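You operate a simulated robot arm through the tools that you are given. There is no shell and no other tool.

You run a simulated two-armed robot. Do the job below in one go: nothing can be reset, and whatever is moved stays where it is left.

TASK
Oil cover 26 with the brush, put it in the tray with the OILED card and close the pan.
Fine: blue brush, oil from the pan, brush back; the card stands in the tray's slot; the other cover stays bare. Set down upright: blue oil brush. A coat counts when it lies all over at full strength: go over it till it gets no stronger.

It is judged by the outcome, as a careful person would: the job done as asked, and still so three seconds after it is handed in. It fails if anything else is knocked over, pushed out of place, dropped, spilled or broken. A push-on lid holds only when it is set on centred and level and pressed home; a screw cap is set on level and turned clockwise until tight.

THE ROBOT
Two 7-joint arms with fingered hands on one trunk that stands fixed in place. Base frame: the origin is at the foot of the trunk, x ahead of it, y to its left, z up; the work surface is at about z = 884. Lengths are in mm, angles in degrees, forces in N, time in s.
The left shoulder is at [50, 214, 869], the right one opposite. With the tool pointing down near the work surface each hand reaches from about 340 to 880 mm from the base axis, measured 20 degrees to its own side. Payload 3 kg a hand.
The TCP of each hand is the grasp point between the finger pads, 26 mm short of the fingertips. In the tool frame z runs along the fingers and y along their closing line. The gripper opens to 132 mm. The gripper's body begins 73 mm behind the TCP. The gripper is a hand of 3 fingers: y runs from the thumb to the fingers, the wrist lies at [0, 0, -229] in the tool frame.
Orientation is that of the tool frame in the base frame, as a unit quaternion [x, y, z, w]. With the fingers straight down and closing along the base's y, the tool's x points along the base's -x, its y along +y and its z along -z.

THE INTERFACE
- The arms move only by the tool servo_tool. It takes "left_rows", "right_rows" or both (then of equal length, played together; a hand with none holds still); each is a list of rows, each a list of 6 numbers: the shift along the base's x, y, z in mm, then the turn, a rotation vector about the base's x, y, z in degrees. In form: [[dx, dy, dz, rx, ry, rz], ...]. A call has 1 to 20 rows; each row shifts and turns the commanded pose from where the row before left it. Each row takes 0.2 s and may step no farther than 50 mm and 8.6 degrees from the row before; otherwise, the whole call is refused. A pose out of reach is approached as far as the arm can. The call stops where the force on the tool passes 40 N (or 10 N more than at its start, if that is more) or the arm is blocked; 0.2 s more then pass. In this call time passes only in rows, and 0.2 s behind the last. It gives the time, the measured TCP pose, the force on the tool (base axes), the opening and the grip force at its end, in the units of the frame above (readings bear some noise), with the torque about the TCP (base axes, N m) and any sound that the robot's microphone picked up.
- Cameras (640 x 400 px; columns grow to the right, rows downward): "scene" is now at [34.4, 11.7, 1501.4]; the picture's right is [0.15, -0.99, 0.00], its down [-0.64, -0.10, -0.77] and it looks along [0.76, 0.12, -0.64] (base axes); focal length 214 px, centre (320, 200). "left" rides on the left gripper at [-62, 3, -92] in its tool frame; the picture's right is [-0.05, -1.00, 0.00], its down [0.83, -0.04, -0.56] and it looks along [0.55, -0.03, 0.83] (tool axes); focal length 230 px, centre (320, 200). "right" rides on the right gripper at [62, 3, -92] in its tool frame; the picture's right is [-0.05, 1.00, 0.00], its down [-0.83, -0.04, -0.56] and it looks along [-0.55, -0.03, 0.83] (tool axes); focal length 230 px, centre (320, 200). There is no depth. A picture from a camera that has moved, and an enlarged one, comes with that camera's place and axes in the base frame and with its lens.
- grab_frame(camera): a new picture of that camera. It takes no simulated time.
- finger_targets(finger1, finger2, thumb_bend, hand): sets how far each is bent, from 0 (flat) to 1 (curled in); at 0.3 the hand is open as for a grip, at 0.7 the pads meet at the TCP. One left out holds its place. A second passes; each finger stops where it meets its share of the squeeze, and holds until it gets a number again. It is the only way to open and close the hand. It gives what a move gives, with no picture; readings hold the bend of each and the force on the fingers (four entries, about 0 where the hand has none), thumb and palm.
- turn_head(pan, tilt): turns the head with the scene camera to pan (to the left, within 86 degrees either way) and tilt (down, from -29 to 69), counted from straight ahead of the robot. It gives what a move gives.
- inspect(camera, box): a new picture of the part [left, top, right, bottom] of that camera's present view, enlarged. It takes no simulated time.
- hand_in(): hands the job in; it is judged then, once.

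Nothing tells you positions but the pictures and the camera data. Unless the task says otherwise, let go and move clear before handing in.

The tools are called after "Call:" as name(argument=value, ...) on one line, values as JSON. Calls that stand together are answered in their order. servo_tool: Moves the arms, as the interface text tells. Its arguments: {"type":"object","properties":{"left_rows":{"type":"array","items":{"type":"array","items":{"type":"number"}}},"right_rows":{"type":"array","items":{"type":"array","items":{"type":"number"}}}},"required":[]} The other tools are called the same way: finger_targets (finger1, finger2, thumb_bend, hand) moves the fingers one by one; turn_head (pan, tilt) turns the head that bears the scene camera; grab_frame (camera) takes a picture; inspect (camera, box) takes an enlarged picture of a part of a camera's view; hand_in () hands the job in.

At the start:

```text
time_s: 0.0
left_tool_pos: [420.9, 116.5, 1255.2]
left_ee_rot: [0.081, 0.997, -0.001, 0.0]
left_wrist_force: [-0.3, -0.4, 0.8]
left_wrist_torque: [-0.03, -0.01, 0.0]
left_width: 132.0
left_grasp_force: 0.1
left_shape: jaw
left_bend: [0.3, 0.3, 0.3]
left_finger forces: [0.0, 0.0, 0.0, 0.0, 0.0, 0.0]
right_tool_pos: [453.2, -278.9, 1224.4]
right_ee_rot: [0.082, 0.997, -0.001, 0.0]
right_wrist_force: [-1.2, 0.2, 0.4]
right_wrist_torque: [0.03, 0.01, -0.03]
right_width: 131.7
right_grasp_force: 0.0
right_shape: jaw
right_bend: [0.3, 0.3, 0.3]
right_finger forces: [0.1, 0.0, 0.1, 0.1, 0.1, 0.0]
head pan, tilt: [8.9, 40.0]
```

scene: 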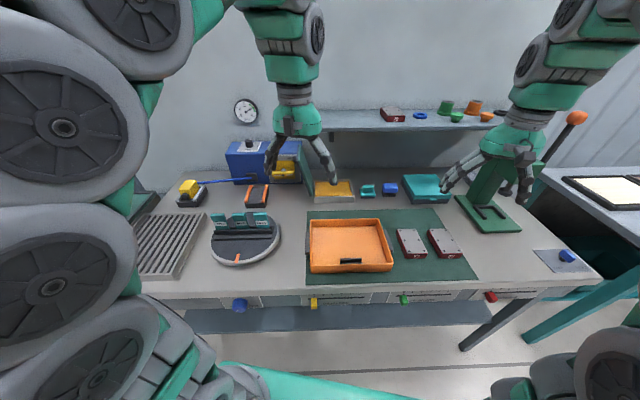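
right: 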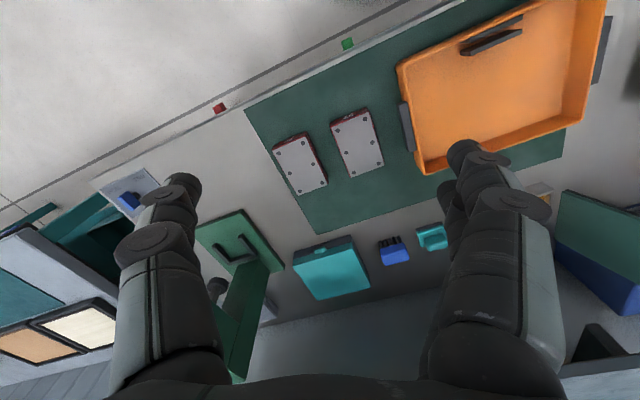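
left: 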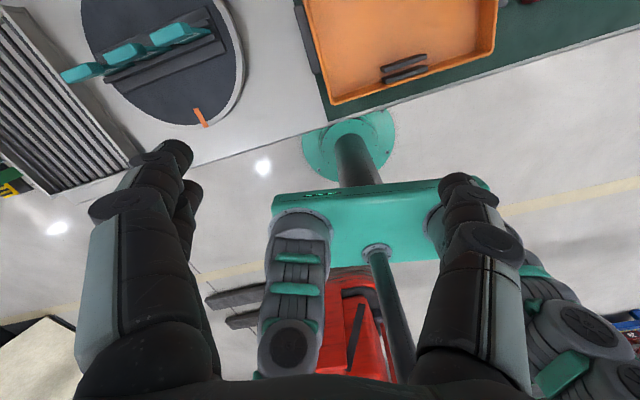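

I see a bench with an orange tray, two covers on a green mat, a teal pan/box, brushes behind, and a round rack with cards on the left. I'll look closer before moving.

Call:
inspect(camera="scene", box=[300, 160, 480, 280])

Call:
inspect(camera="scene", box=[130, 160, 310, 280])

Call:
inspect(camera="right", box=[240, 80, 480, 310])

Call:
inspect(camera="left", box=[50, 0, 260, 140])

Call:
inspect(camera="scene", box=[370, 90, 520, 220])

```text
3.33 times, centred on (390, 220) of scene
camera zoom: at [34.4, 11.7, 1501.4], right [0.15, -0.99, 0.0], down [-0.64, -0.1, -0.77], along [0.76, 0.12, -0.64], focal length 715 px, centre (87, 133)
```

zoom: 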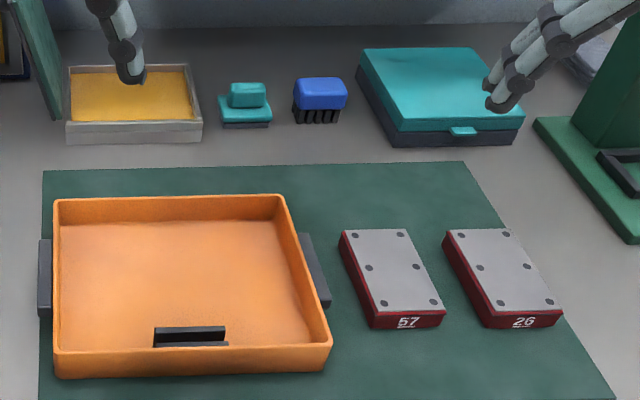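

```text
3.33 times, centred on (220, 220) of scene
camera zoom: at [34.4, 11.7, 1501.4], right [0.15, -0.99, 0.0], down [-0.64, -0.1, -0.77], along [0.76, 0.12, -0.64], focal length 715 px, centre (653, 133)
```

zoom: 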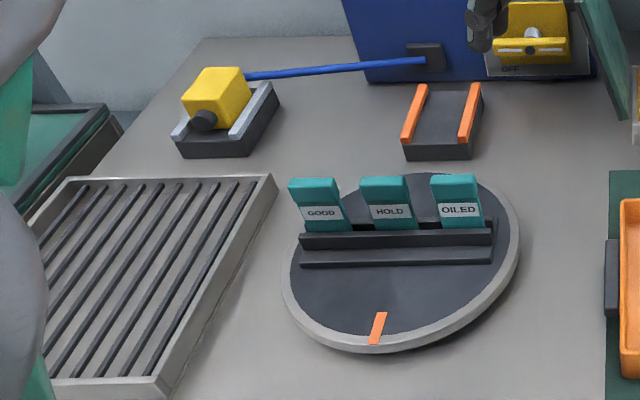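

```text
1.74 times, centred on (360, 195) of right
camera zoom: at [394.1, -264.8, 1317.3], right [0.21, 0.98, 0.0], down [0.81, -0.18, 0.56], along [0.54, -0.12, -0.83], focal length 400 px, centre (250, 209)
```

zoom: 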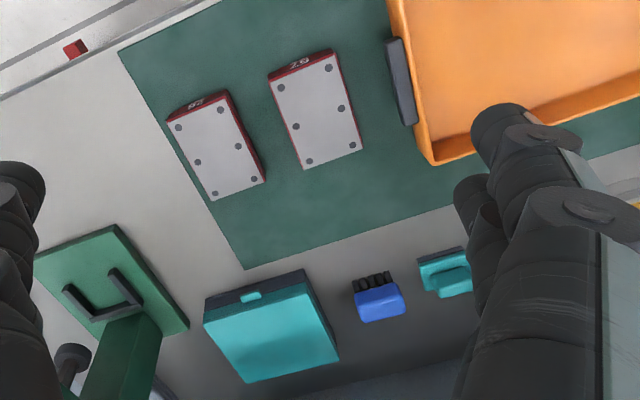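

```text
2.86 times, centred on (155, 70) of left
camera zoom: at [482.4, 110.6, 1347.6], right [-0.11, -0.99, 0.0], down [-0.83, 0.09, 0.56], along [-0.55, 0.06, -0.83], focal length 657 px, centre (791, 571)
```

zoom: 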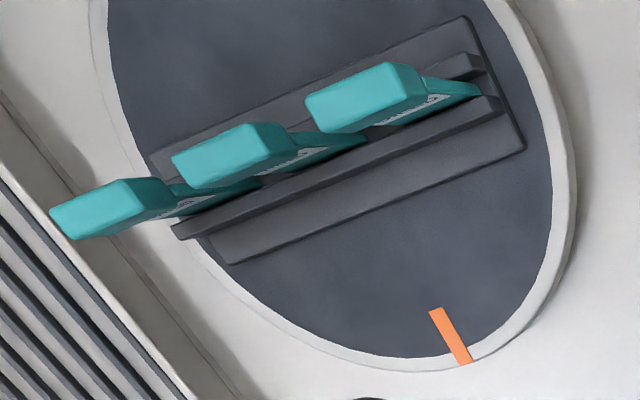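

```text
3.08 times, centred on (445, 155) of scene
camera zoom: at [34.4, 11.7, 1501.4], right [0.15, -0.99, 0.0], down [-0.64, -0.1, -0.77], along [0.76, 0.12, -0.64], focal length 660 px, centre (-65, 338)
```

zoom: 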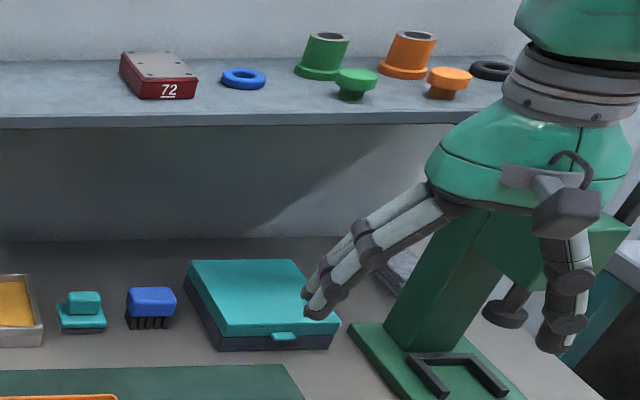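

I need a clear look at the amber pan and the green panel next to it, which may be its lid. I'll zoom in there.

Call:
inspect(camera="scene", box=[270, 140, 420, 215])

Call:
inspect(camera="right", box=[520, 150, 640, 260])

Call:
inspect(camera="scene", box=[480, 160, 640, 290])

```text
4.27 times, centred on (345, 178) of scene
camera zoom: at [34.4, 11.7, 1501.4], right [0.15, -0.99, 0.0], down [-0.64, -0.1, -0.77], along [0.76, 0.12, -0.64], focal length 915 px, centre (213, 296)
```

zoom: 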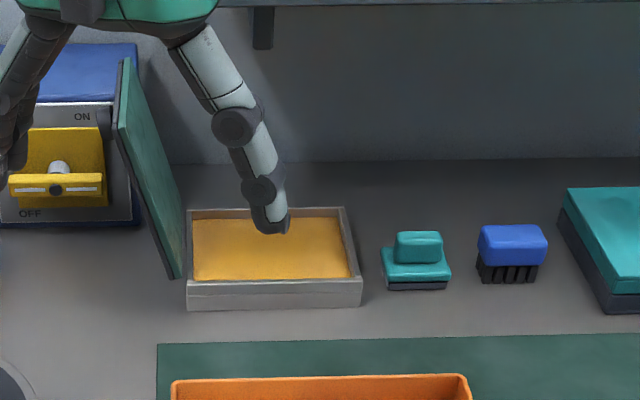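

```text
3.64 times, centred on (580, 205) of right
camera zoom: at [394.1, -264.8, 1317.3], right [0.21, 0.98, 0.0], down [0.81, -0.18, 0.56], along [0.54, -0.12, -0.83], focal length 837 px, centre (-626, 182)
```

zoom: 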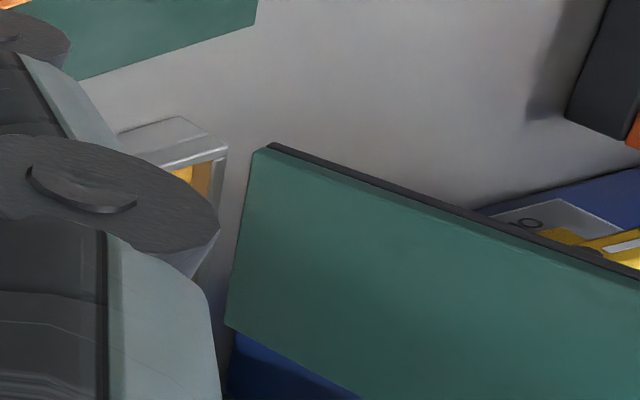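

```text
3.08 times, centred on (560, 225) of scene
camera zoom: at [34.4, 11.7, 1501.4], right [0.15, -0.99, 0.0], down [-0.64, -0.1, -0.77], along [0.76, 0.12, -0.64], focal length 660 px, centre (-418, 123)
```

zoom: 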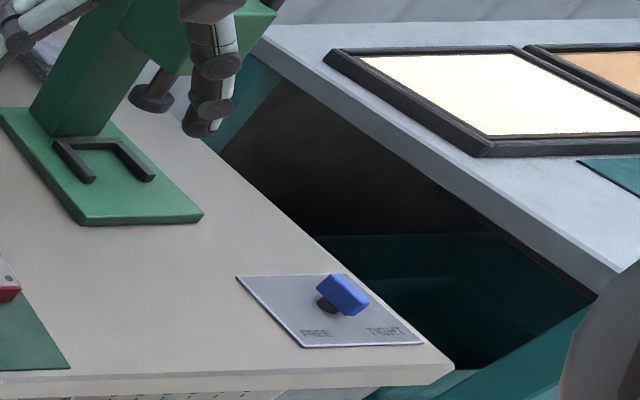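

The amber pan has its hinged lid standing open on its left. The blue brush is at about (830–860, −180), and a shelf overhangs the back of the bench. I'll bring the right hand closer to look at the brush.

Call:
servo_tool(right_rows=[[38, 11.3, -20.6, 0, 0, 0], [38, 11.3, -20.6, 0, 0, 0], [38, 11.3, -20.6, 0, 0, 0], [38, 11.3, -20.6, 0, 0, 0], [38, 11.3, -20.6, 0, 0, 0], [38, 11.3, -20.6, 0, 0, 0], [38, 11.3, -20.6, 0, 0, 0]])

Call:
grab_frame(camera="right")

Call:
grab_frame(camera="scene")

```text
time_s: 1.6
left_tool_pos: [419.8, 117.9, 1255.8]
left_ee_rot: [0.082, 0.997, 0.0, 0.0]
left_wrist_force: [-0.8, 0.4, 0.1]
left_wrist_torque: [-0.01, 0.0, 0.03]
left_width: 131.9
left_grasp_force: 0.0
left_shape: jaw
left_bend: [0.3, 0.3, 0.3]
left_finger forces: [0.0, 0.0, 0.0, 0.0, 0.1, 0.0]
right_tool_pos: [722.0, -200.0, 1080.4]
right_ee_rot: [0.083, 0.997, 0.0, 0.0]
right_wrist_force: [-0.5, -0.9, -0.6]
right_wrist_torque: [0.0, 0.0, 0.01]
right_width: 131.8
right_grasp_force: 0.0
right_shape: jaw
right_bend: [0.3, 0.3, 0.3]
right_finger forces: [0.0, 0.0, 0.0, 0.1, 0.0, 0.0]
head pan, tilt: [8.9, 40.0]
```

```text
taken
camera right: at [662.0, -186.4, 1172.8], right [0.22, 0.98, 0.0], down [0.81, -0.18, 0.56], along [0.54, -0.12, -0.83], focal length 230 px, centre (320, 200)
```

right: 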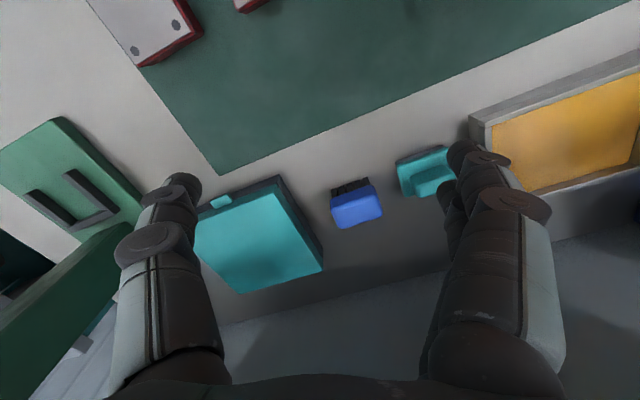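

```text
taken
```

scene: 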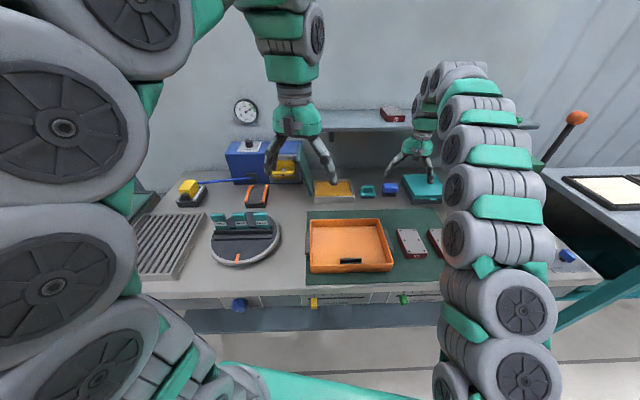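

Call:
inspect(camera="right", box=[300, 140, 460, 240])

Call:
inspect(camera="right", box=[460, 40, 640, 240])

Call:
inspect(camera="right", box=[190, 160, 350, 300])

```text
4.00 times, centred on (380, 190) of right
camera zoom: at [662.0, -186.4, 1172.8], right [0.22, 0.98, 0.0], down [0.81, -0.18, 0.56], along [0.54, -0.12, -0.83], focal length 920 px, centre (80, 240)
```

zoom: 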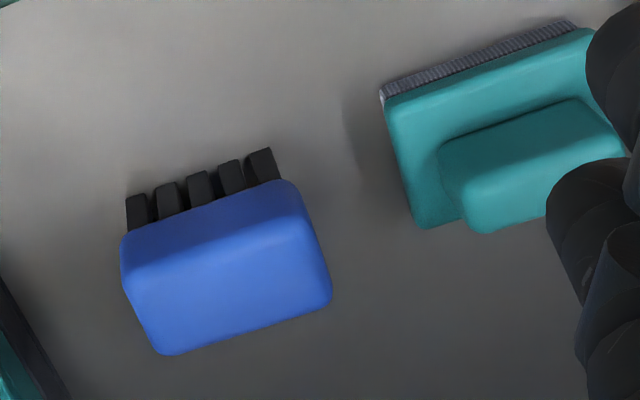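

```text
2.00 times, centred on (550, 140) of right
camera zoom: at [662.0, -186.4, 1172.8], right [0.22, 0.98, 0.0], down [0.81, -0.18, 0.56], along [0.54, -0.12, -0.83], focal length 460 px, centre (-140, 320)
```

zoom: 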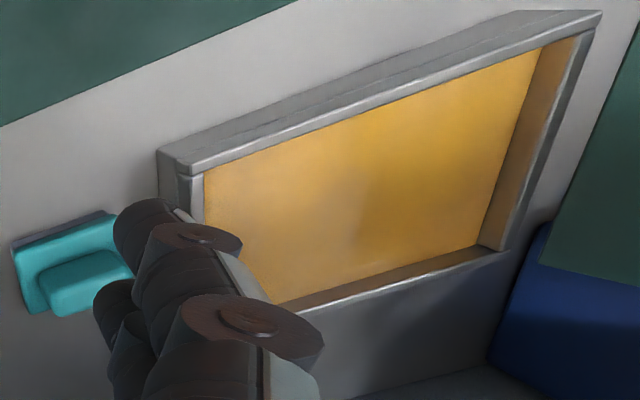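

```text
2.86 times, centred on (270, 230) of right
camera zoom: at [662.0, -186.4, 1172.8], right [0.22, 0.98, 0.0], down [0.81, -0.18, 0.56], along [0.54, -0.12, -0.83], focal length 657 px, centre (463, 114)
```

zoom: 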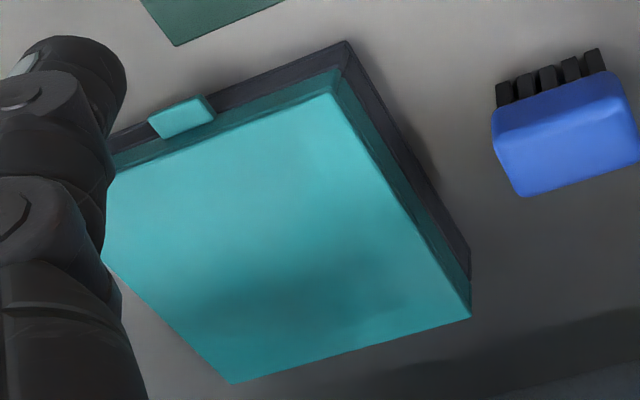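

The brush centre is at about (846, −178), yawed about +9° like the whole bench, with its handle top near z 935. I'll narrow the right hand, then turn and tilt it and hover over the brush, with the wrist kept clear of the shelf.

Call:
finger_targets(hand="right", finger1=0.42, finger2=0.42, thumb_bend=0.42)

Call:
servo_tool(right_rows=[[20.7, 3.7, -8, 0, 0, 6.2], [20.7, 3.7, -8, 0, 0, 6.2], [20.7, 3.7, -8, 0, 0, 6.1], [20.7, 3.7, -8, 1.3, -8.2, 0], [20.7, 3.7, -8, 1.3, -8.2, 0], [20.7, 3.7, -8, 1.3, -8.2, 0]])

Call:
grab_frame(camera="right")

Call:
grab_frame(camera="scene")

```text
time_s: 2.6
left_tool_pos: [420.9, 117.2, 1255.3]
left_ee_rot: [0.082, 0.997, 0.001, -0.001]
left_wrist_force: [-0.5, 0.6, 0.6]
left_wrist_torque: [0.02, 0.0, 0.02]
left_width: 132.1
left_grasp_force: 0.0
left_shape: jaw
left_bend: [0.3, 0.3, 0.3]
left_finger forces: [0.1, 0.1, 0.0, 0.1, 0.0, 0.0]
right_tool_pos: [722.2, -199.7, 1080.2]
right_ee_rot: [0.082, 0.997, 0.0, 0.0]
right_wrist_force: [0.4, 0.0, -0.6]
right_wrist_torque: [0.02, -0.02, 0.05]
right_width: 95.5
right_grasp_force: 0.1
right_shape: fingers
right_bend: [0.42, 0.42, 0.42]
right_finger forces: [0.0, 0.1, 0.0, 0.0, 0.0, 0.1]
head pan, tilt: [8.9, 40.0]
```

```text
time_s: 4.0
left_tool_pos: [420.9, 118.0, 1255.1]
left_ee_rot: [0.081, 0.997, 0.0, 0.0]
left_wrist_force: [0.4, 0.3, -0.1]
left_wrist_torque: [-0.02, -0.01, -0.04]
left_width: 131.9
left_grasp_force: 0.0
left_shape: jaw
left_bend: [0.3, 0.3, 0.3]
left_finger forces: [0.0, 0.0, 0.1, 0.1, 0.0, 0.0]
right_tool_pos: [826.5, -175.6, 1005.3]
right_ee_rot: [-0.078, 0.973, 0.017, 0.215]
right_wrist_force: [0.1, 0.0, -0.3]
right_wrist_torque: [-0.01, 0.05, 0.02]
right_width: 95.2
right_grasp_force: 0.0
right_shape: fingers
right_bend: [0.42, 0.42, 0.42]
right_finger forces: [0.0, 0.1, 0.1, 0.1, 0.0, 0.0]
right hand out of reach, approached as far as the arm can: row 3
head pan, tilt: [8.9, 40.0]
```

```text
taken
camera right: at [731.7, -187.3, 1063.8], right [-0.11, 0.99, 0.02], down [0.52, 0.04, 0.85], along [0.85, 0.11, -0.52], focal length 230 px, centre (320, 200)
```

right: 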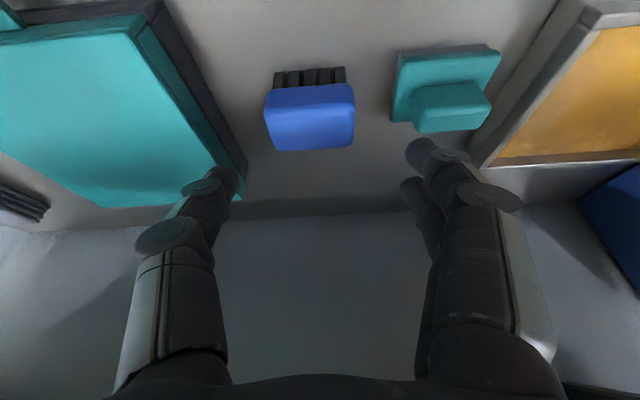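

```text
taken
```

scene: 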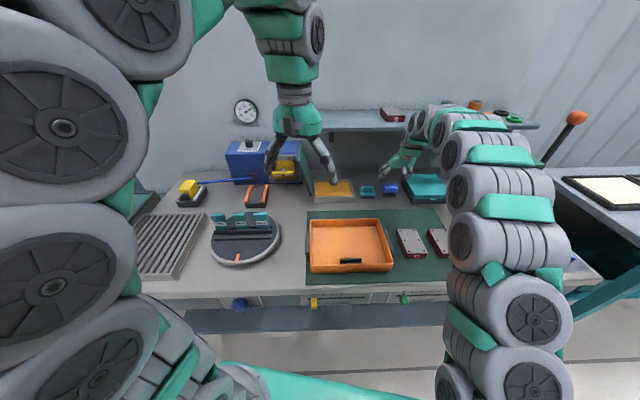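

The move stopped short at the reach limit, at (826, −176, 1005), but the tilt is right. The brush centre stays at about (847, −178), so I'll narrow the fingers a bit and descend in steps.

Call:
finger_targets(hand="right", finger1=0.45, finger2=0.45, thumb_bend=0.45)

Call:
servo_tool(right_rows=[[7, -1, -15, 0, 0, 0], [7, -1, -15, 0, 0, 0], [6, 0, -10, 0, 0, 0]])

Call:
grab_frame(camera="right")

```text
time_s: 5.0
left_tool_pos: [420.9, 116.9, 1255.8]
left_ee_rot: [0.082, 0.997, 0.0, 0.001]
left_wrist_force: [-1.2, -0.4, -0.2]
left_wrist_torque: [-0.02, 0.0, -0.01]
left_width: 132.3
left_grasp_force: 0.1
left_shape: jaw
left_bend: [0.3, 0.3, 0.3]
left_finger forces: [0.0, 0.0, 0.0, 0.1, 0.0, 0.0]
right_tool_pos: [826.2, -176.4, 1005.6]
right_ee_rot: [-0.077, 0.973, 0.016, 0.216]
right_wrist_force: [-0.5, 0.1, -0.5]
right_wrist_torque: [0.0, 0.02, 0.01]
right_width: 85.5
right_grasp_force: 0.0
right_shape: fingers
right_bend: [0.45, 0.45, 0.45]
right_finger forces: [0.1, 0.0, 0.0, 0.0, 0.0, 0.0]
head pan, tilt: [8.9, 40.0]
```

```text
time_s: 5.8
left_tool_pos: [420.5, 117.7, 1256.1]
left_ee_rot: [0.082, 0.997, 0.0, 0.0]
left_wrist_force: [-0.1, 0.4, 0.2]
left_wrist_torque: [0.02, -0.01, -0.04]
left_width: 132.0
left_grasp_force: 0.0
left_shape: jaw
left_bend: [0.3, 0.3, 0.3]
left_finger forces: [0.1, 0.0, 0.1, 0.0, 0.0, 0.1]
right_tool_pos: [847.9, -178.2, 966.4]
right_ee_rot: [-0.078, 0.973, 0.018, 0.215]
right_wrist_force: [0.0, -0.5, -1.0]
right_wrist_torque: [0.01, 0.02, -0.06]
right_width: 85.3
right_grasp_force: 0.1
right_shape: fingers
right_bend: [0.45, 0.45, 0.45]
right_finger forces: [0.1, 0.0, 0.0, 0.0, 0.1, 0.0]
head pan, tilt: [8.9, 40.0]
```

```text
taken
camera right: at [752.5, -189.6, 1024.0], right [-0.11, 0.99, 0.02], down [0.52, 0.04, 0.85], along [0.85, 0.11, -0.52], focal length 230 px, centre (320, 200)
```

right: 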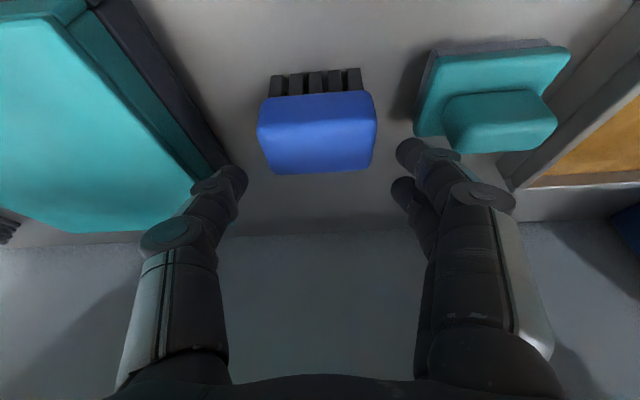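

The brush handle is centred between the fingers, so I'll go down to handle height and close.

Call:
servo_tool(right_rows=[[0, 0, -13, 0, 0, 0], [0, 0, -12, 0, 0, 0], [0, 0, -12, 0, 0, 0]])

Call:
grab_frame(camera="right")

```text
time_s: 6.6
left_tool_pos: [418.7, 118.9, 1255.7]
left_ee_rot: [0.081, 0.997, 0.0, 0.0]
left_wrist_force: [0.3, 0.1, -0.3]
left_wrist_torque: [0.05, 0.02, 0.0]
left_width: 131.9
left_grasp_force: 0.1
left_shape: jaw
left_bend: [0.3, 0.3, 0.3]
left_finger forces: [0.1, 0.0, 0.1, 0.0, 0.0, 0.1]
right_tool_pos: [845.5, -180.3, 929.6]
right_ee_rot: [-0.077, 0.973, 0.016, 0.216]
right_wrist_force: [-0.8, -0.3, 0.0]
right_wrist_torque: [-0.03, 0.03, -0.02]
right_width: 85.2
right_grasp_force: 0.0
right_shape: fingers
right_bend: [0.45, 0.45, 0.45]
right_finger forces: [0.1, 0.0, 0.0, 0.0, 0.0, 0.0]
head pan, tilt: [8.9, 40.0]
```

```text
taken
camera right: at [751.1, -191.0, 987.9], right [-0.11, 0.99, 0.02], down [0.52, 0.04, 0.85], along [0.85, 0.11, -0.52], focal length 230 px, centre (320, 200)
```

right: 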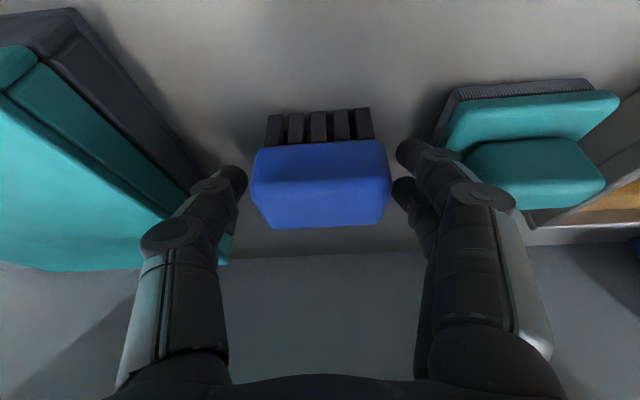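

The fingers flank the handle, so I'll close on it.

Call:
finger_targets(hand="right", finger1=0.7, finger2=0.7, thumb_bend=0.7)

Call:
grab_frame(camera="right")

```text
time_s: 7.6
left_tool_pos: [420.5, 117.2, 1255.9]
left_ee_rot: [0.082, 0.997, 0.0, -0.001]
left_wrist_force: [0.2, 0.0, -0.8]
left_wrist_torque: [0.01, -0.01, 0.01]
left_width: 131.9
left_grasp_force: 0.1
left_shape: jaw
left_bend: [0.3, 0.3, 0.3]
left_finger forces: [0.0, 0.0, 0.0, 0.0, 0.0, 0.0]
right_tool_pos: [845.1, -180.0, 928.7]
right_ee_rot: [-0.077, 0.974, 0.016, 0.215]
right_wrist_force: [0.1, -0.1, 0.0]
right_wrist_torque: [-0.01, -0.01, 0.01]
right_width: 60.6
right_grasp_force: 19.7
right_shape: fingers
right_bend: [0.51, 0.5, 0.6]
right_finger forces: [9.8, 9.7, 0.0, 0.0, 19.9, 0.0]
head pan, tilt: [8.9, 40.0]
```

```text
taken
camera right: at [750.8, -190.9, 987.5], right [-0.11, 0.99, 0.02], down [0.52, 0.04, 0.85], along [0.85, 0.11, -0.52], focal length 230 px, centre (320, 200)
```

right: 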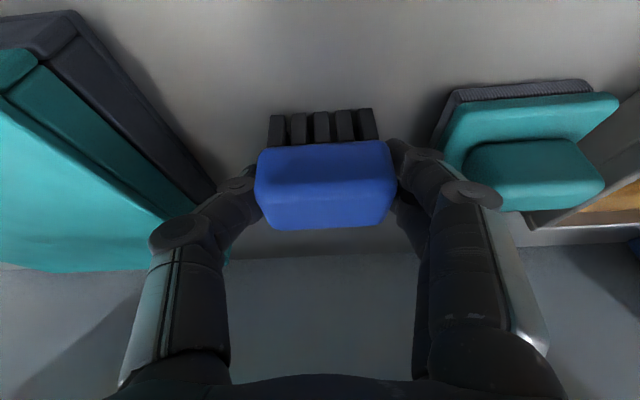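

The brush is held (60.6 mm, 20 N), and with it standing on the bench the TCP reads (845, −180, 928.8). I'll lift it and move towards the pan to look at the oil.

Call:
servo_tool(right_rows=[[0, 0, 15, 0, 0, 0], [0, 0, 30, 0, 0, 0], [0, 0, 40, 0, 0, 0], [-20, 15, 10, 0, 0, 0], [-30, 30, 5, 0, 0, 0], [-30, 35, 0, 0, 0, 0]])

Call:
grab_frame(camera="right")

Call:
grab_frame(camera="scene")

```text
time_s: 9.0
left_tool_pos: [420.2, 117.9, 1254.8]
left_ee_rot: [0.083, 0.997, 0.0, 0.0]
left_wrist_force: [-0.6, 0.2, 0.1]
left_wrist_torque: [0.02, -0.04, 0.0]
left_width: 131.9
left_grasp_force: 0.0
left_shape: jaw
left_bend: [0.3, 0.3, 0.3]
left_finger forces: [0.1, 0.2, 0.0, 0.0, 0.1, 0.1]
right_tool_pos: [763.7, -97.9, 1030.7]
right_ee_rot: [-0.077, 0.974, 0.016, 0.214]
right_wrist_force: [-0.4, -0.1, -0.2]
right_wrist_torque: [0.02, -0.01, 0.01]
right_width: 60.8
right_grasp_force: 19.4
right_shape: fingers
right_bend: [0.5, 0.5, 0.6]
right_finger forces: [9.6, 9.7, 0.1, 0.1, 19.7, 0.1]
head pan, tilt: [8.9, 40.0]
```

```text
taken
camera right: at [669.0, -109.1, 1088.4], right [-0.11, 0.99, 0.02], down [0.52, 0.04, 0.85], along [0.85, 0.11, -0.52], focal length 230 px, centre (320, 200)
```

right: 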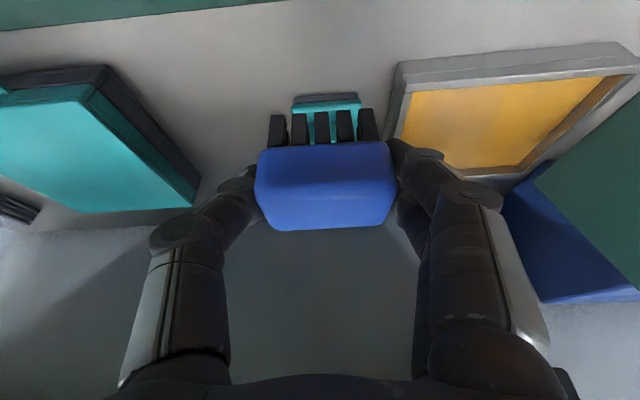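

```text
taken
```

scene: 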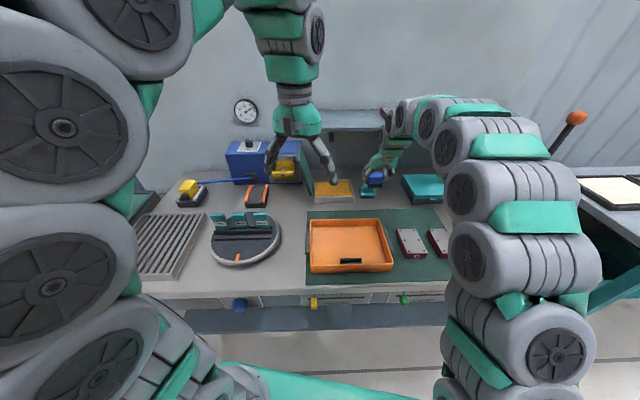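

The brush hangs straight in the grip, so now I'll zoom on the pan.

Call:
inspect(camera="right", box=[380, 20, 640, 190])

Call:
inspect(camera="scene", box=[280, 150, 400, 220])

```text
2.35 times, centred on (510, 105) of right
camera zoom: at [669.0, -109.1, 1088.4], right [-0.11, 0.99, 0.02], down [0.52, 0.04, 0.85], along [0.85, 0.11, -0.52], focal length 541 px, centre (-127, 424)
```

zoom: 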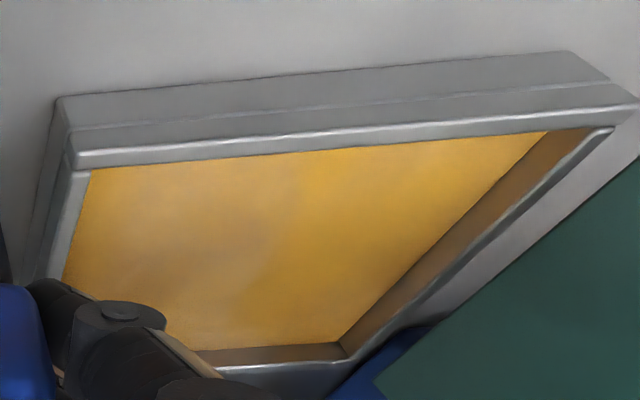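

```text
5.33 times, centred on (340, 185) of scene
camera zoom: at [34.4, 11.6, 1501.3], right [0.15, -0.99, 0.0], down [-0.64, -0.1, -0.77], along [0.76, 0.12, -0.64], focal length 1144 px, centre (213, 280)
```

zoom: 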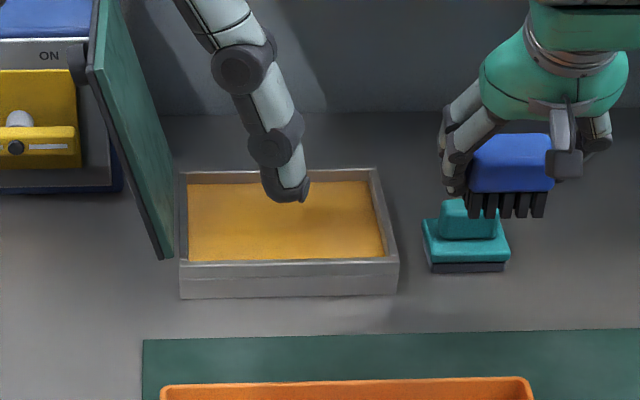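

The pan spans about 177 × 125 mm, with its rim near z 920 and its centre near (811, 73). I'll carry the brush over its right half.

Call:
servo_tool(right_rows=[[12.3, 36.5, 0, 0, 0, 0], [12.3, 36.5, 0, 0, 0, 0], [12.3, 36.5, 0, 0, 0, 0], [12.3, 36.5, 0, 0, 0, 0], [0, 0, -20, 0, 0, 0]])

Call:
grab_frame(camera="right")

Call:
inspect(camera="scene", box=[270, 130, 410, 220])

```text
time_s: 10.2
left_tool_pos: [421.1, 116.1, 1255.9]
left_ee_rot: [0.082, 0.997, 0.0, 0.0]
left_wrist_force: [-0.5, 0.2, -0.2]
left_wrist_torque: [0.03, 0.02, -0.03]
left_width: 132.1
left_grasp_force: 0.0
left_shape: jaw
left_bend: [0.3, 0.3, 0.3]
left_finger forces: [0.1, 0.0, 0.1, 0.0, 0.0, 0.0]
right_tool_pos: [813.6, 45.0, 1007.3]
right_ee_rot: [-0.077, 0.974, 0.017, 0.215]
right_wrist_force: [-0.3, -0.4, -1.0]
right_wrist_torque: [-0.03, 0.02, 0.0]
right_width: 60.6
right_grasp_force: 20.0
right_shape: fingers
right_bend: [0.5, 0.5, 0.61]
right_finger forces: [9.6, 9.8, 0.0, 0.0, 19.7, 0.1]
head pan, tilt: [8.9, 40.0]
```

```text
taken
camera right: at [718.6, 33.7, 1066.1], right [-0.11, 0.99, 0.02], down [0.52, 0.04, 0.85], along [0.85, 0.11, -0.52], focal length 230 px, centre (320, 200)
```

right: 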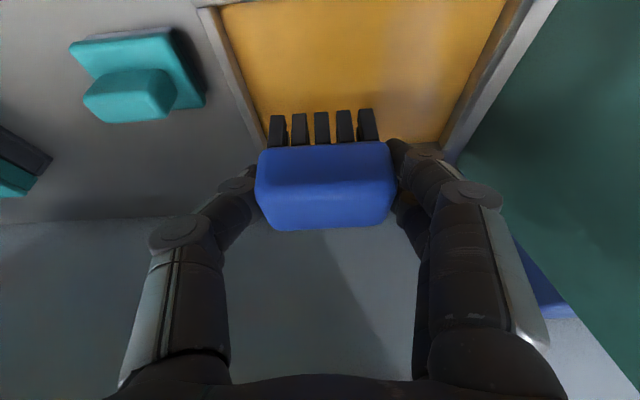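

```text
4.44 times, centred on (340, 175) of scene
camera zoom: at [34.4, 11.7, 1501.4], right [0.15, -0.99, 0.0], down [-0.64, -0.1, -0.77], along [0.76, 0.12, -0.64], focal length 953 px, centre (231, 311)
```

zoom: 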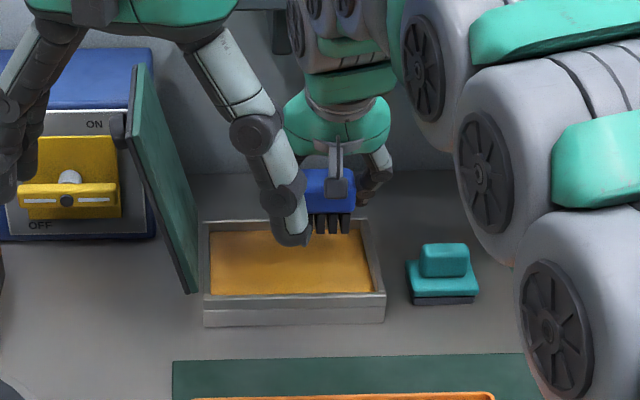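

The brush is over the oil, but the thumb is a little close to the pan's right wall. I'll shift it left a bit and descend in steps.

Call:
servo_tool(right_rows=[[-5, 20, 0, 0, 0, 0], [0, 0, -20, 0, 0, 0], [0, 0, -15, 0, 0, 0], [0, 0, -8, 0, 0, 0]])

Call:
grab_frame(camera="right")

Call:
inspect(camera="scene", box=[270, 130, 410, 220])

```text
time_s: 11.2
left_tool_pos: [419.4, 117.6, 1256.2]
left_ee_rot: [0.082, 0.997, 0.0, 0.0]
left_wrist_force: [0.2, -0.1, 0.3]
left_wrist_torque: [-0.01, -0.01, 0.02]
left_width: 132.1
left_grasp_force: 0.1
left_shape: jaw
left_bend: [0.3, 0.3, 0.3]
left_finger forces: [0.0, 0.1, 0.1, 0.1, 0.0, 0.0]
right_tool_pos: [806.4, 66.5, 966.0]
right_ee_rot: [-0.077, 0.974, 0.018, 0.214]
right_wrist_force: [0.0, 0.4, -2.1]
right_wrist_torque: [0.05, 0.02, -0.01]
right_width: 60.4
right_grasp_force: 20.0
right_shape: fingers
right_bend: [0.5, 0.5, 0.61]
right_finger forces: [9.6, 9.8, 0.1, 0.0, 19.8, 0.1]
head pan, tilt: [8.9, 40.0]
```

```text
taken
camera right: at [712.4, 56.2, 1023.8], right [-0.11, 0.99, 0.02], down [0.52, 0.04, 0.85], along [0.85, 0.11, -0.52], focal length 230 px, centre (320, 200)
```

right: 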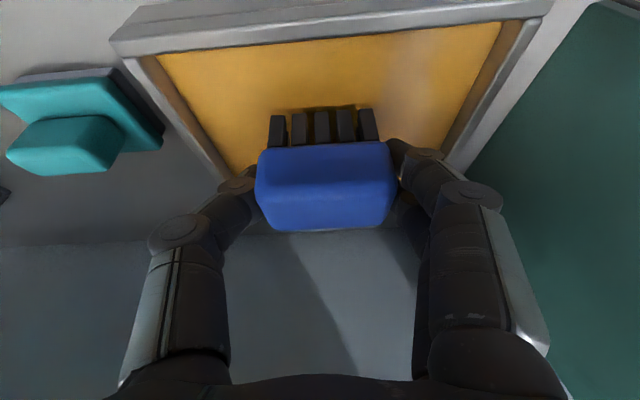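

```text
4.44 times, centred on (340, 175) of scene
camera zoom: at [34.4, 11.7, 1501.4], right [0.15, -0.99, 0.0], down [-0.64, -0.1, -0.77], along [0.76, 0.12, -0.64], focal length 953 px, centre (231, 311)
```

zoom: 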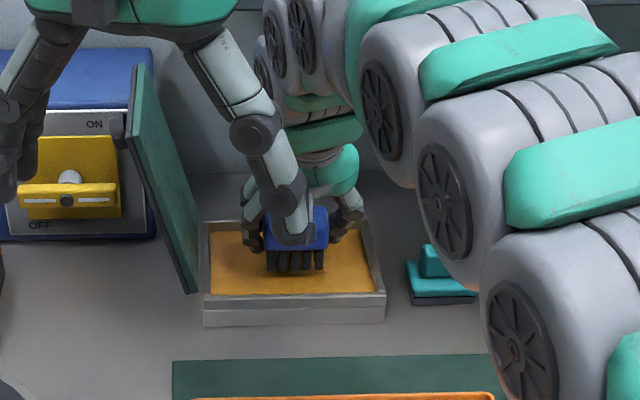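

The bristles are just above the oil, so I'll keep descending in small steps.

Call:
servo_tool(right_rows=[[0, 0, -4, 0, 0, 0], [0, 0, -4, 0, 0, 0], [0, 0, -4, 0, 0, 0]])

Call:
inspect(camera="right", box=[200, 40, 480, 215])

```text
time_s: 12.0
left_tool_pos: [420.7, 116.7, 1255.3]
left_ee_rot: [0.082, 0.997, 0.0, 0.0]
left_wrist_force: [0.4, 0.3, 0.1]
left_wrist_torque: [0.02, -0.02, 0.02]
left_width: 131.8
left_grasp_force: 0.1
left_shape: jaw
left_bend: [0.3, 0.3, 0.3]
left_finger forces: [0.0, 0.0, 0.0, 0.0, 0.1, 0.0]
right_tool_pos: [806.6, 66.0, 953.5]
right_ee_rot: [-0.077, 0.973, 0.017, 0.216]
right_wrist_force: [0.9, 0.4, -0.5]
right_wrist_torque: [0.03, 0.02, 0.0]
right_width: 60.3
right_grasp_force: 19.8
right_shape: fingers
right_bend: [0.5, 0.5, 0.61]
right_finger forces: [9.6, 9.9, 0.0, 0.0, 19.7, 0.0]
head pan, tilt: [8.9, 40.0]
```

```text
2.29 times, centred on (340, 128) of right
camera zoom: at [712.9, 56.1, 1011.8], right [-0.11, 0.99, 0.02], down [0.52, 0.04, 0.85], along [0.85, 0.11, -0.52], focal length 526 px, centre (274, 366)
```

zoom: 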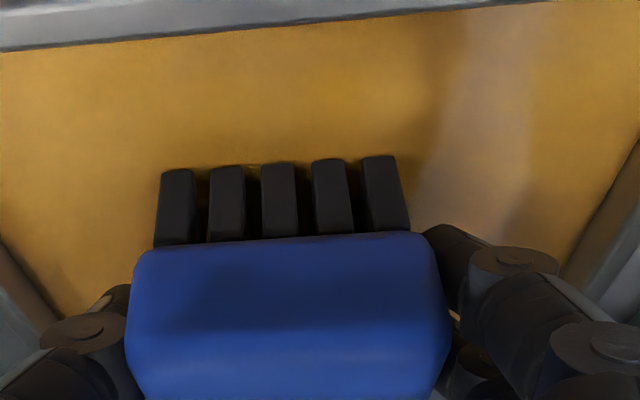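

There's no contact yet, so I'll go lower.

Call:
servo_tool(right_rows=[[0, 0, -3, 0, 0, 0], [0, 0, -3, 0, 0, 0], [0, 0, -3, 0, 0, 0]])

Call:
inspect(camera="right", box=[200, 40, 480, 215])

Call:
inspect(camera="scene", box=[290, 150, 380, 210])

```text
time_s: 12.8
left_tool_pos: [420.8, 117.3, 1255.0]
left_ee_rot: [0.082, 0.997, 0.0, -0.001]
left_wrist_force: [-0.4, 0.2, 0.3]
left_wrist_torque: [-0.03, 0.0, 0.01]
left_width: 131.9
left_grasp_force: 0.0
left_shape: jaw
left_bend: [0.3, 0.3, 0.3]
left_finger forces: [0.0, 0.1, 0.0, 0.0, 0.0, 0.1]
right_tool_pos: [809.0, 67.3, 946.0]
right_ee_rot: [-0.077, 0.973, 0.017, 0.218]
right_wrist_force: [1.7, -2.6, 26.8]
right_wrist_torque: [-0.12, -0.33, -0.05]
right_width: 58.6
right_grasp_force: 19.5
right_shape: fingers
right_bend: [0.51, 0.51, 0.62]
right_finger forces: [7.3, 10.3, 0.0, 0.1, 21.4, 0.0]
head pan, tilt: [8.9, 40.0]
```

```text
2.29 times, centred on (340, 128) of right
camera zoom: at [714.3, 56.3, 1003.8], right [-0.11, 0.99, 0.02], down [0.51, 0.04, 0.86], along [0.85, 0.11, -0.52], focal length 526 px, centre (274, 366)
```

zoom: 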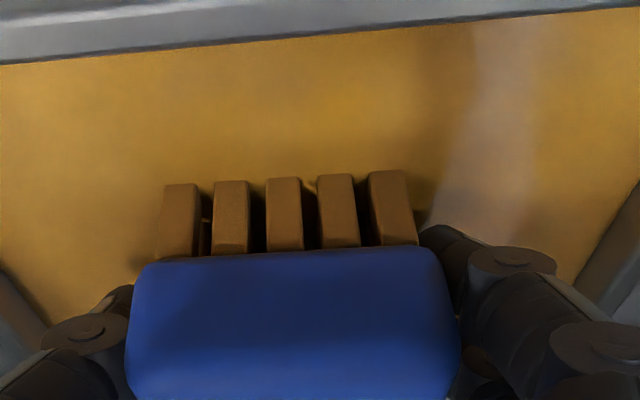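

```text
6.67 times, centred on (335, 180) of scene
camera zoom: at [34.0, 11.6, 1501.4], right [0.15, -0.99, 0.0], down [-0.64, -0.1, -0.77], along [0.76, 0.12, -0.64], focal length 1430 px, centre (220, 333)
```

zoom: 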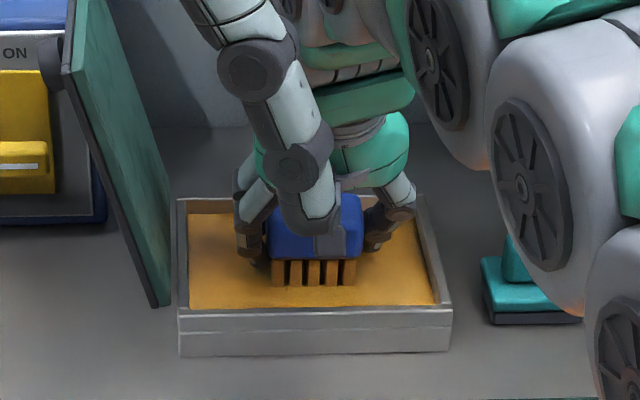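

The bristles have turned amber, so they're loaded; contact is at TCP z ≈ 947. I'll lift and move beside the covers to measure cover 26.

Call:
servo_tool(right_rows=[[0, 0, 10, 0, 0, 0], [0, 0, 25, 0, 0, 0], [0, 0, 35, 0, 0, 0], [-31, -37, 1, 0, 0, 0], [-31, -37, 1, 0, 0, 0], [-31, -37, 1, 0, 0, 0], [-31, -37, 0, 0, 0, 0], [-31, -37, 0, 0, 0, 0], [-31, -37, 0, 0, 0, 0], [-31, -37, 0, 0, 0, 0], [-31, -37, 0, 0, 0, 0]])

Call:
grab_frame(camera="right")

Call:
grab_frame(camera="scene")

```text
time_s: 15.2
left_tool_pos: [420.8, 117.8, 1255.2]
left_ee_rot: [0.082, 0.997, 0.0, -0.001]
left_wrist_force: [0.8, -0.4, 0.3]
left_wrist_torque: [0.0, -0.02, 0.01]
left_width: 131.8
left_grasp_force: 0.0
left_shape: jaw
left_bend: [0.3, 0.3, 0.3]
left_finger forces: [0.1, 0.0, 0.1, 0.1, 0.1, 0.0]
right_tool_pos: [556.9, -229.5, 1018.6]
right_ee_rot: [-0.079, 0.973, 0.017, 0.216]
right_wrist_force: [-1.5, -0.9, -1.1]
right_wrist_torque: [-0.01, 0.01, -0.01]
right_width: 58.5
right_grasp_force: 17.9
right_shape: fingers
right_bend: [0.51, 0.5, 0.62]
right_finger forces: [8.3, 9.2, 0.0, 0.1, 17.8, 0.0]
head pan, tilt: [8.9, 40.0]
```

```text
taken
camera right: at [462.1, -240.0, 1076.5], right [-0.11, 0.99, 0.02], down [0.52, 0.04, 0.85], along [0.85, 0.11, -0.52], focal length 230 px, centre (320, 200)
```

right: 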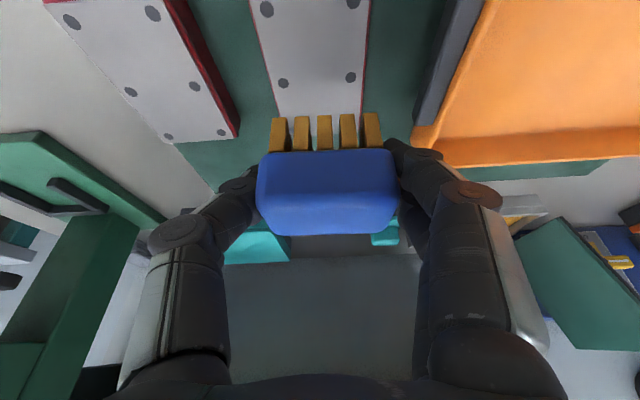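

```text
taken
```

scene: 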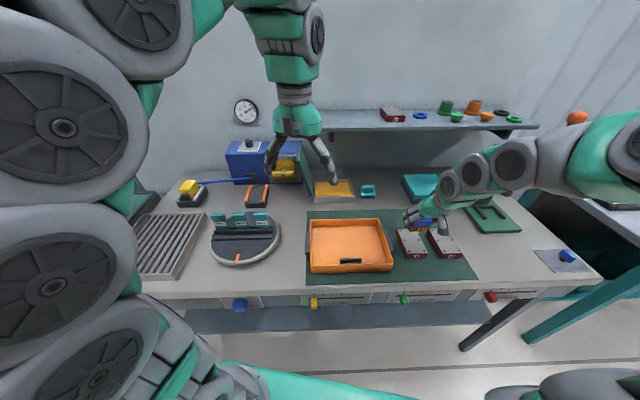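

Cover 26 is cut off at the top of the view, so I'll back off a little to see it whole.

Call:
servo_tool(right_rows=[[-35, 0, 15, 0, 0, 0], [-35, 0, 15, 0, 0, 0]])

Call:
grab_frame(camera="right")

Call:
inspect(camera="scene", box=[380, 200, 500, 275])

```text
time_s: 15.8
left_tool_pos: [420.9, 116.5, 1255.1]
left_ee_rot: [0.082, 0.997, 0.0, 0.0]
left_wrist_force: [-0.5, 0.9, 0.6]
left_wrist_torque: [-0.02, -0.02, 0.02]
left_width: 131.9
left_grasp_force: 0.1
left_shape: jaw
left_bend: [0.3, 0.3, 0.3]
left_finger forces: [0.1, 0.0, 0.0, 0.1, 0.0, 0.1]
right_tool_pos: [486.7, -227.2, 1050.2]
right_ee_rot: [-0.078, 0.973, 0.018, 0.215]
right_wrist_force: [-0.3, -0.1, -0.4]
right_wrist_torque: [0.01, -0.04, 0.02]
right_width: 58.4
right_grasp_force: 17.2
right_shape: fingers
right_bend: [0.51, 0.5, 0.62]
right_finger forces: [8.3, 9.3, 0.1, 0.0, 17.6, 0.0]
head pan, tilt: [8.9, 40.0]
```

```text
taken
camera right: at [392.4, -238.4, 1108.1], right [-0.11, 0.99, 0.02], down [0.52, 0.04, 0.85], along [0.85, 0.11, -0.52], focal length 230 px, centre (320, 200)
```

right: 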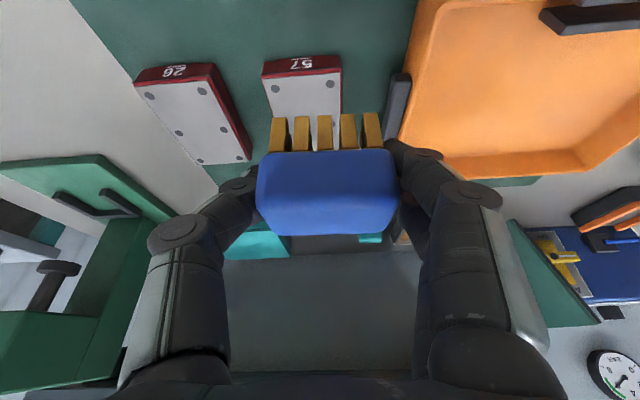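

```text
5.33 times, centred on (440, 238) of scene
camera zoom: at [34.3, 11.7, 1501.3], right [0.15, -0.99, 0.0], down [-0.64, -0.1, -0.77], along [0.76, 0.12, -0.64], focal length 1144 px, centre (-320, 0)
```

zoom: 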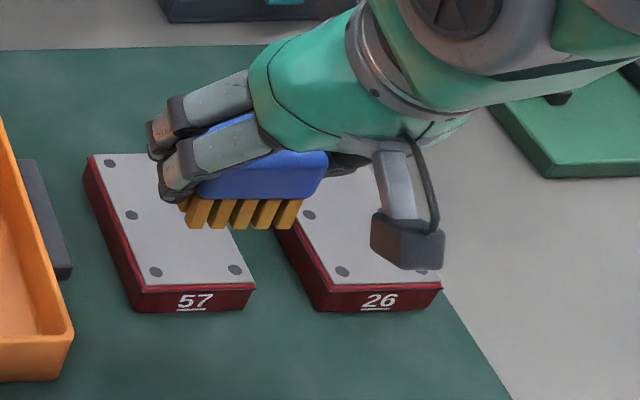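

Call:
inspect(camera="right", box=[110, 40, 370, 200])

```text
2.46 times, centred on (240, 120) of right
camera zoom: at [392.4, -238.4, 1108.1], right [-0.11, 0.99, 0.02], down [0.52, 0.04, 0.85], along [0.85, 0.11, -0.52], focal length 566 px, centre (517, 397)
```

zoom: 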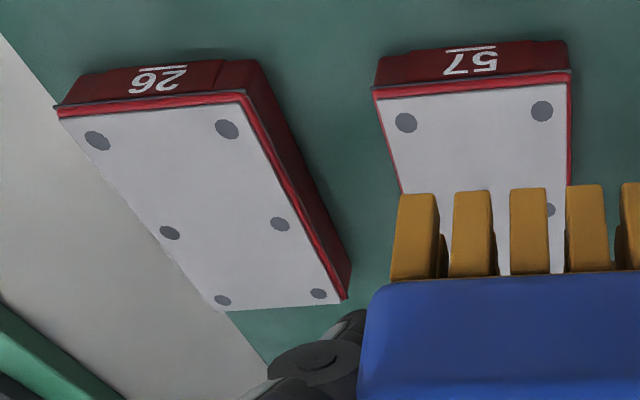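

Cover 26's top is about 68 × 108 mm, centred near (581, −344) and yawed about 12°, with its top at z ≈ 907. I'll move the brush over the near end of its left lane and check before contact.

Call:
servo_tool(right_rows=[[17.4, -38.8, 0, 0, 0, 0.8], [17.4, -38.8, 0, 0, 0, 0.8], [17.4, -38.8, 0, 0, 0, 0.8], [0, 0, -40, 0, 0, 0], [0, 0, -35, 0, 0, 0]])

Call:
grab_frame(camera="right")

Call:
inspect(camera="scene", box=[380, 200, 500, 275])

```text
time_s: 17.0
left_tool_pos: [421.1, 116.6, 1255.2]
left_ee_rot: [0.081, 0.997, 0.0, 0.0]
left_wrist_force: [0.1, 0.0, -0.3]
left_wrist_torque: [0.01, 0.03, -0.02]
left_width: 131.9
left_grasp_force: 0.1
left_shape: jaw
left_bend: [0.3, 0.3, 0.3]
left_finger forces: [0.1, 0.0, 0.1, 0.0, 0.0, 0.1]
right_tool_pos: [543.6, -346.3, 968.5]
right_ee_rot: [-0.097, 0.972, 0.021, 0.215]
right_wrist_force: [0.5, -0.1, -1.0]
right_wrist_torque: [-0.02, 0.04, 0.01]
right_width: 58.5
right_grasp_force: 17.7
right_shape: fingers
right_bend: [0.51, 0.5, 0.62]
right_finger forces: [8.4, 9.3, 0.0, 0.1, 17.8, 0.0]
head pan, tilt: [8.9, 40.0]
```

```text
taken
camera right: at [448.8, -360.8, 1027.5], right [-0.15, 0.99, 0.02], down [0.52, 0.06, 0.85], along [0.84, 0.14, -0.52], focal length 230 px, centre (320, 200)
```

right: 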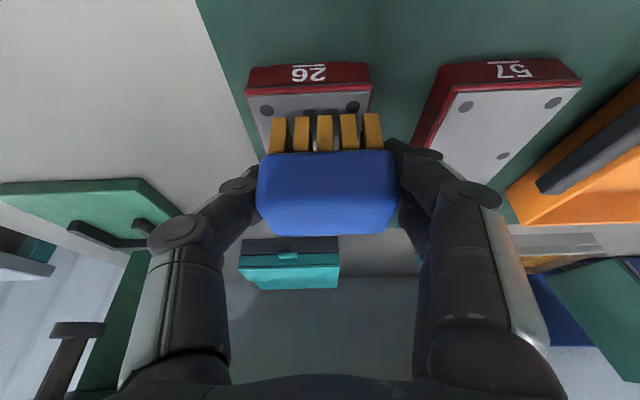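

```text
5.33 times, centred on (440, 238) of scene
camera zoom: at [34.4, 11.7, 1501.4], right [0.16, -0.99, 0.0], down [-0.64, -0.1, -0.77], along [0.76, 0.12, -0.64], focal length 1144 px, centre (-320, 0)
```

zoom: 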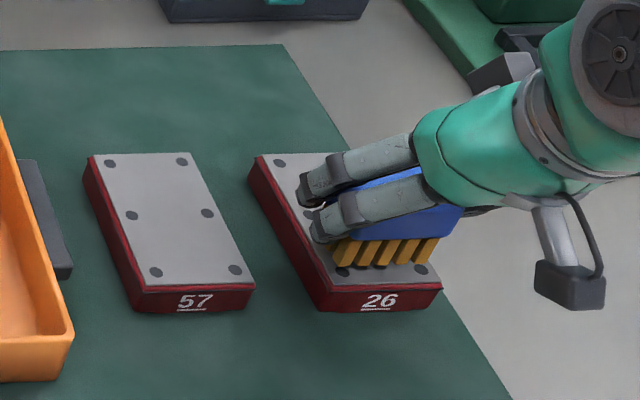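

The bristles line up with the near-left edge of cover 26, so I'll descend gently to contact.

Call:
servo_tool(right_rows=[[0, 0, -11, 0, 0, 0], [0, 0, -3, 0, 0, 0], [0, 0, -2, 0, 0, 0]])

Call:
inspect(camera="right", box=[200, 40, 440, 190])

```text
time_s: 17.8
left_tool_pos: [420.0, 115.6, 1255.9]
left_ee_rot: [0.083, 0.997, 0.0, 0.001]
left_wrist_force: [-0.6, -0.1, 0.0]
left_wrist_torque: [0.01, 0.0, -0.03]
left_width: 132.0
left_grasp_force: 0.1
left_shape: jaw
left_bend: [0.3, 0.3, 0.3]
left_finger forces: [0.1, 0.0, 0.0, 0.1, 0.0, 0.1]
right_tool_pos: [542.2, -346.2, 954.5]
right_ee_rot: [-0.098, 0.971, 0.021, 0.216]
right_wrist_force: [-3.5, 1.4, 17.7]
right_wrist_torque: [0.01, -0.27, 0.02]
right_width: 58.4
right_grasp_force: 20.3
right_shape: fingers
right_bend: [0.51, 0.5, 0.63]
right_finger forces: [10.2, 10.6, 0.0, 0.0, 19.0, 0.1]
head pan, tilt: [8.9, 40.0]
```

```text
2.67 times, centred on (320, 115) of right
camera zoom: at [448.3, -361.2, 1013.7], right [-0.15, 0.99, 0.02], down [0.52, 0.06, 0.85], along [0.84, 0.14, -0.52], focal length 614 px, centre (320, 427)
```

zoom: 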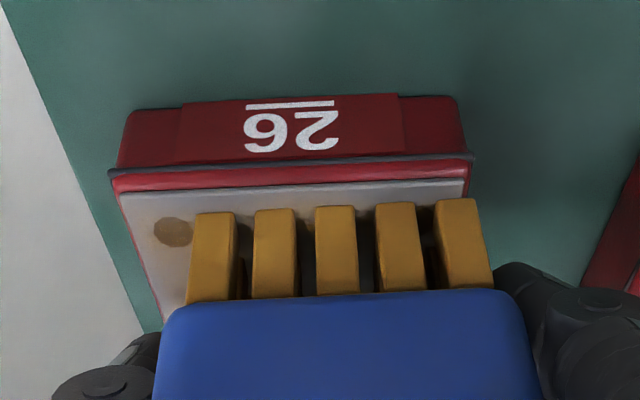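

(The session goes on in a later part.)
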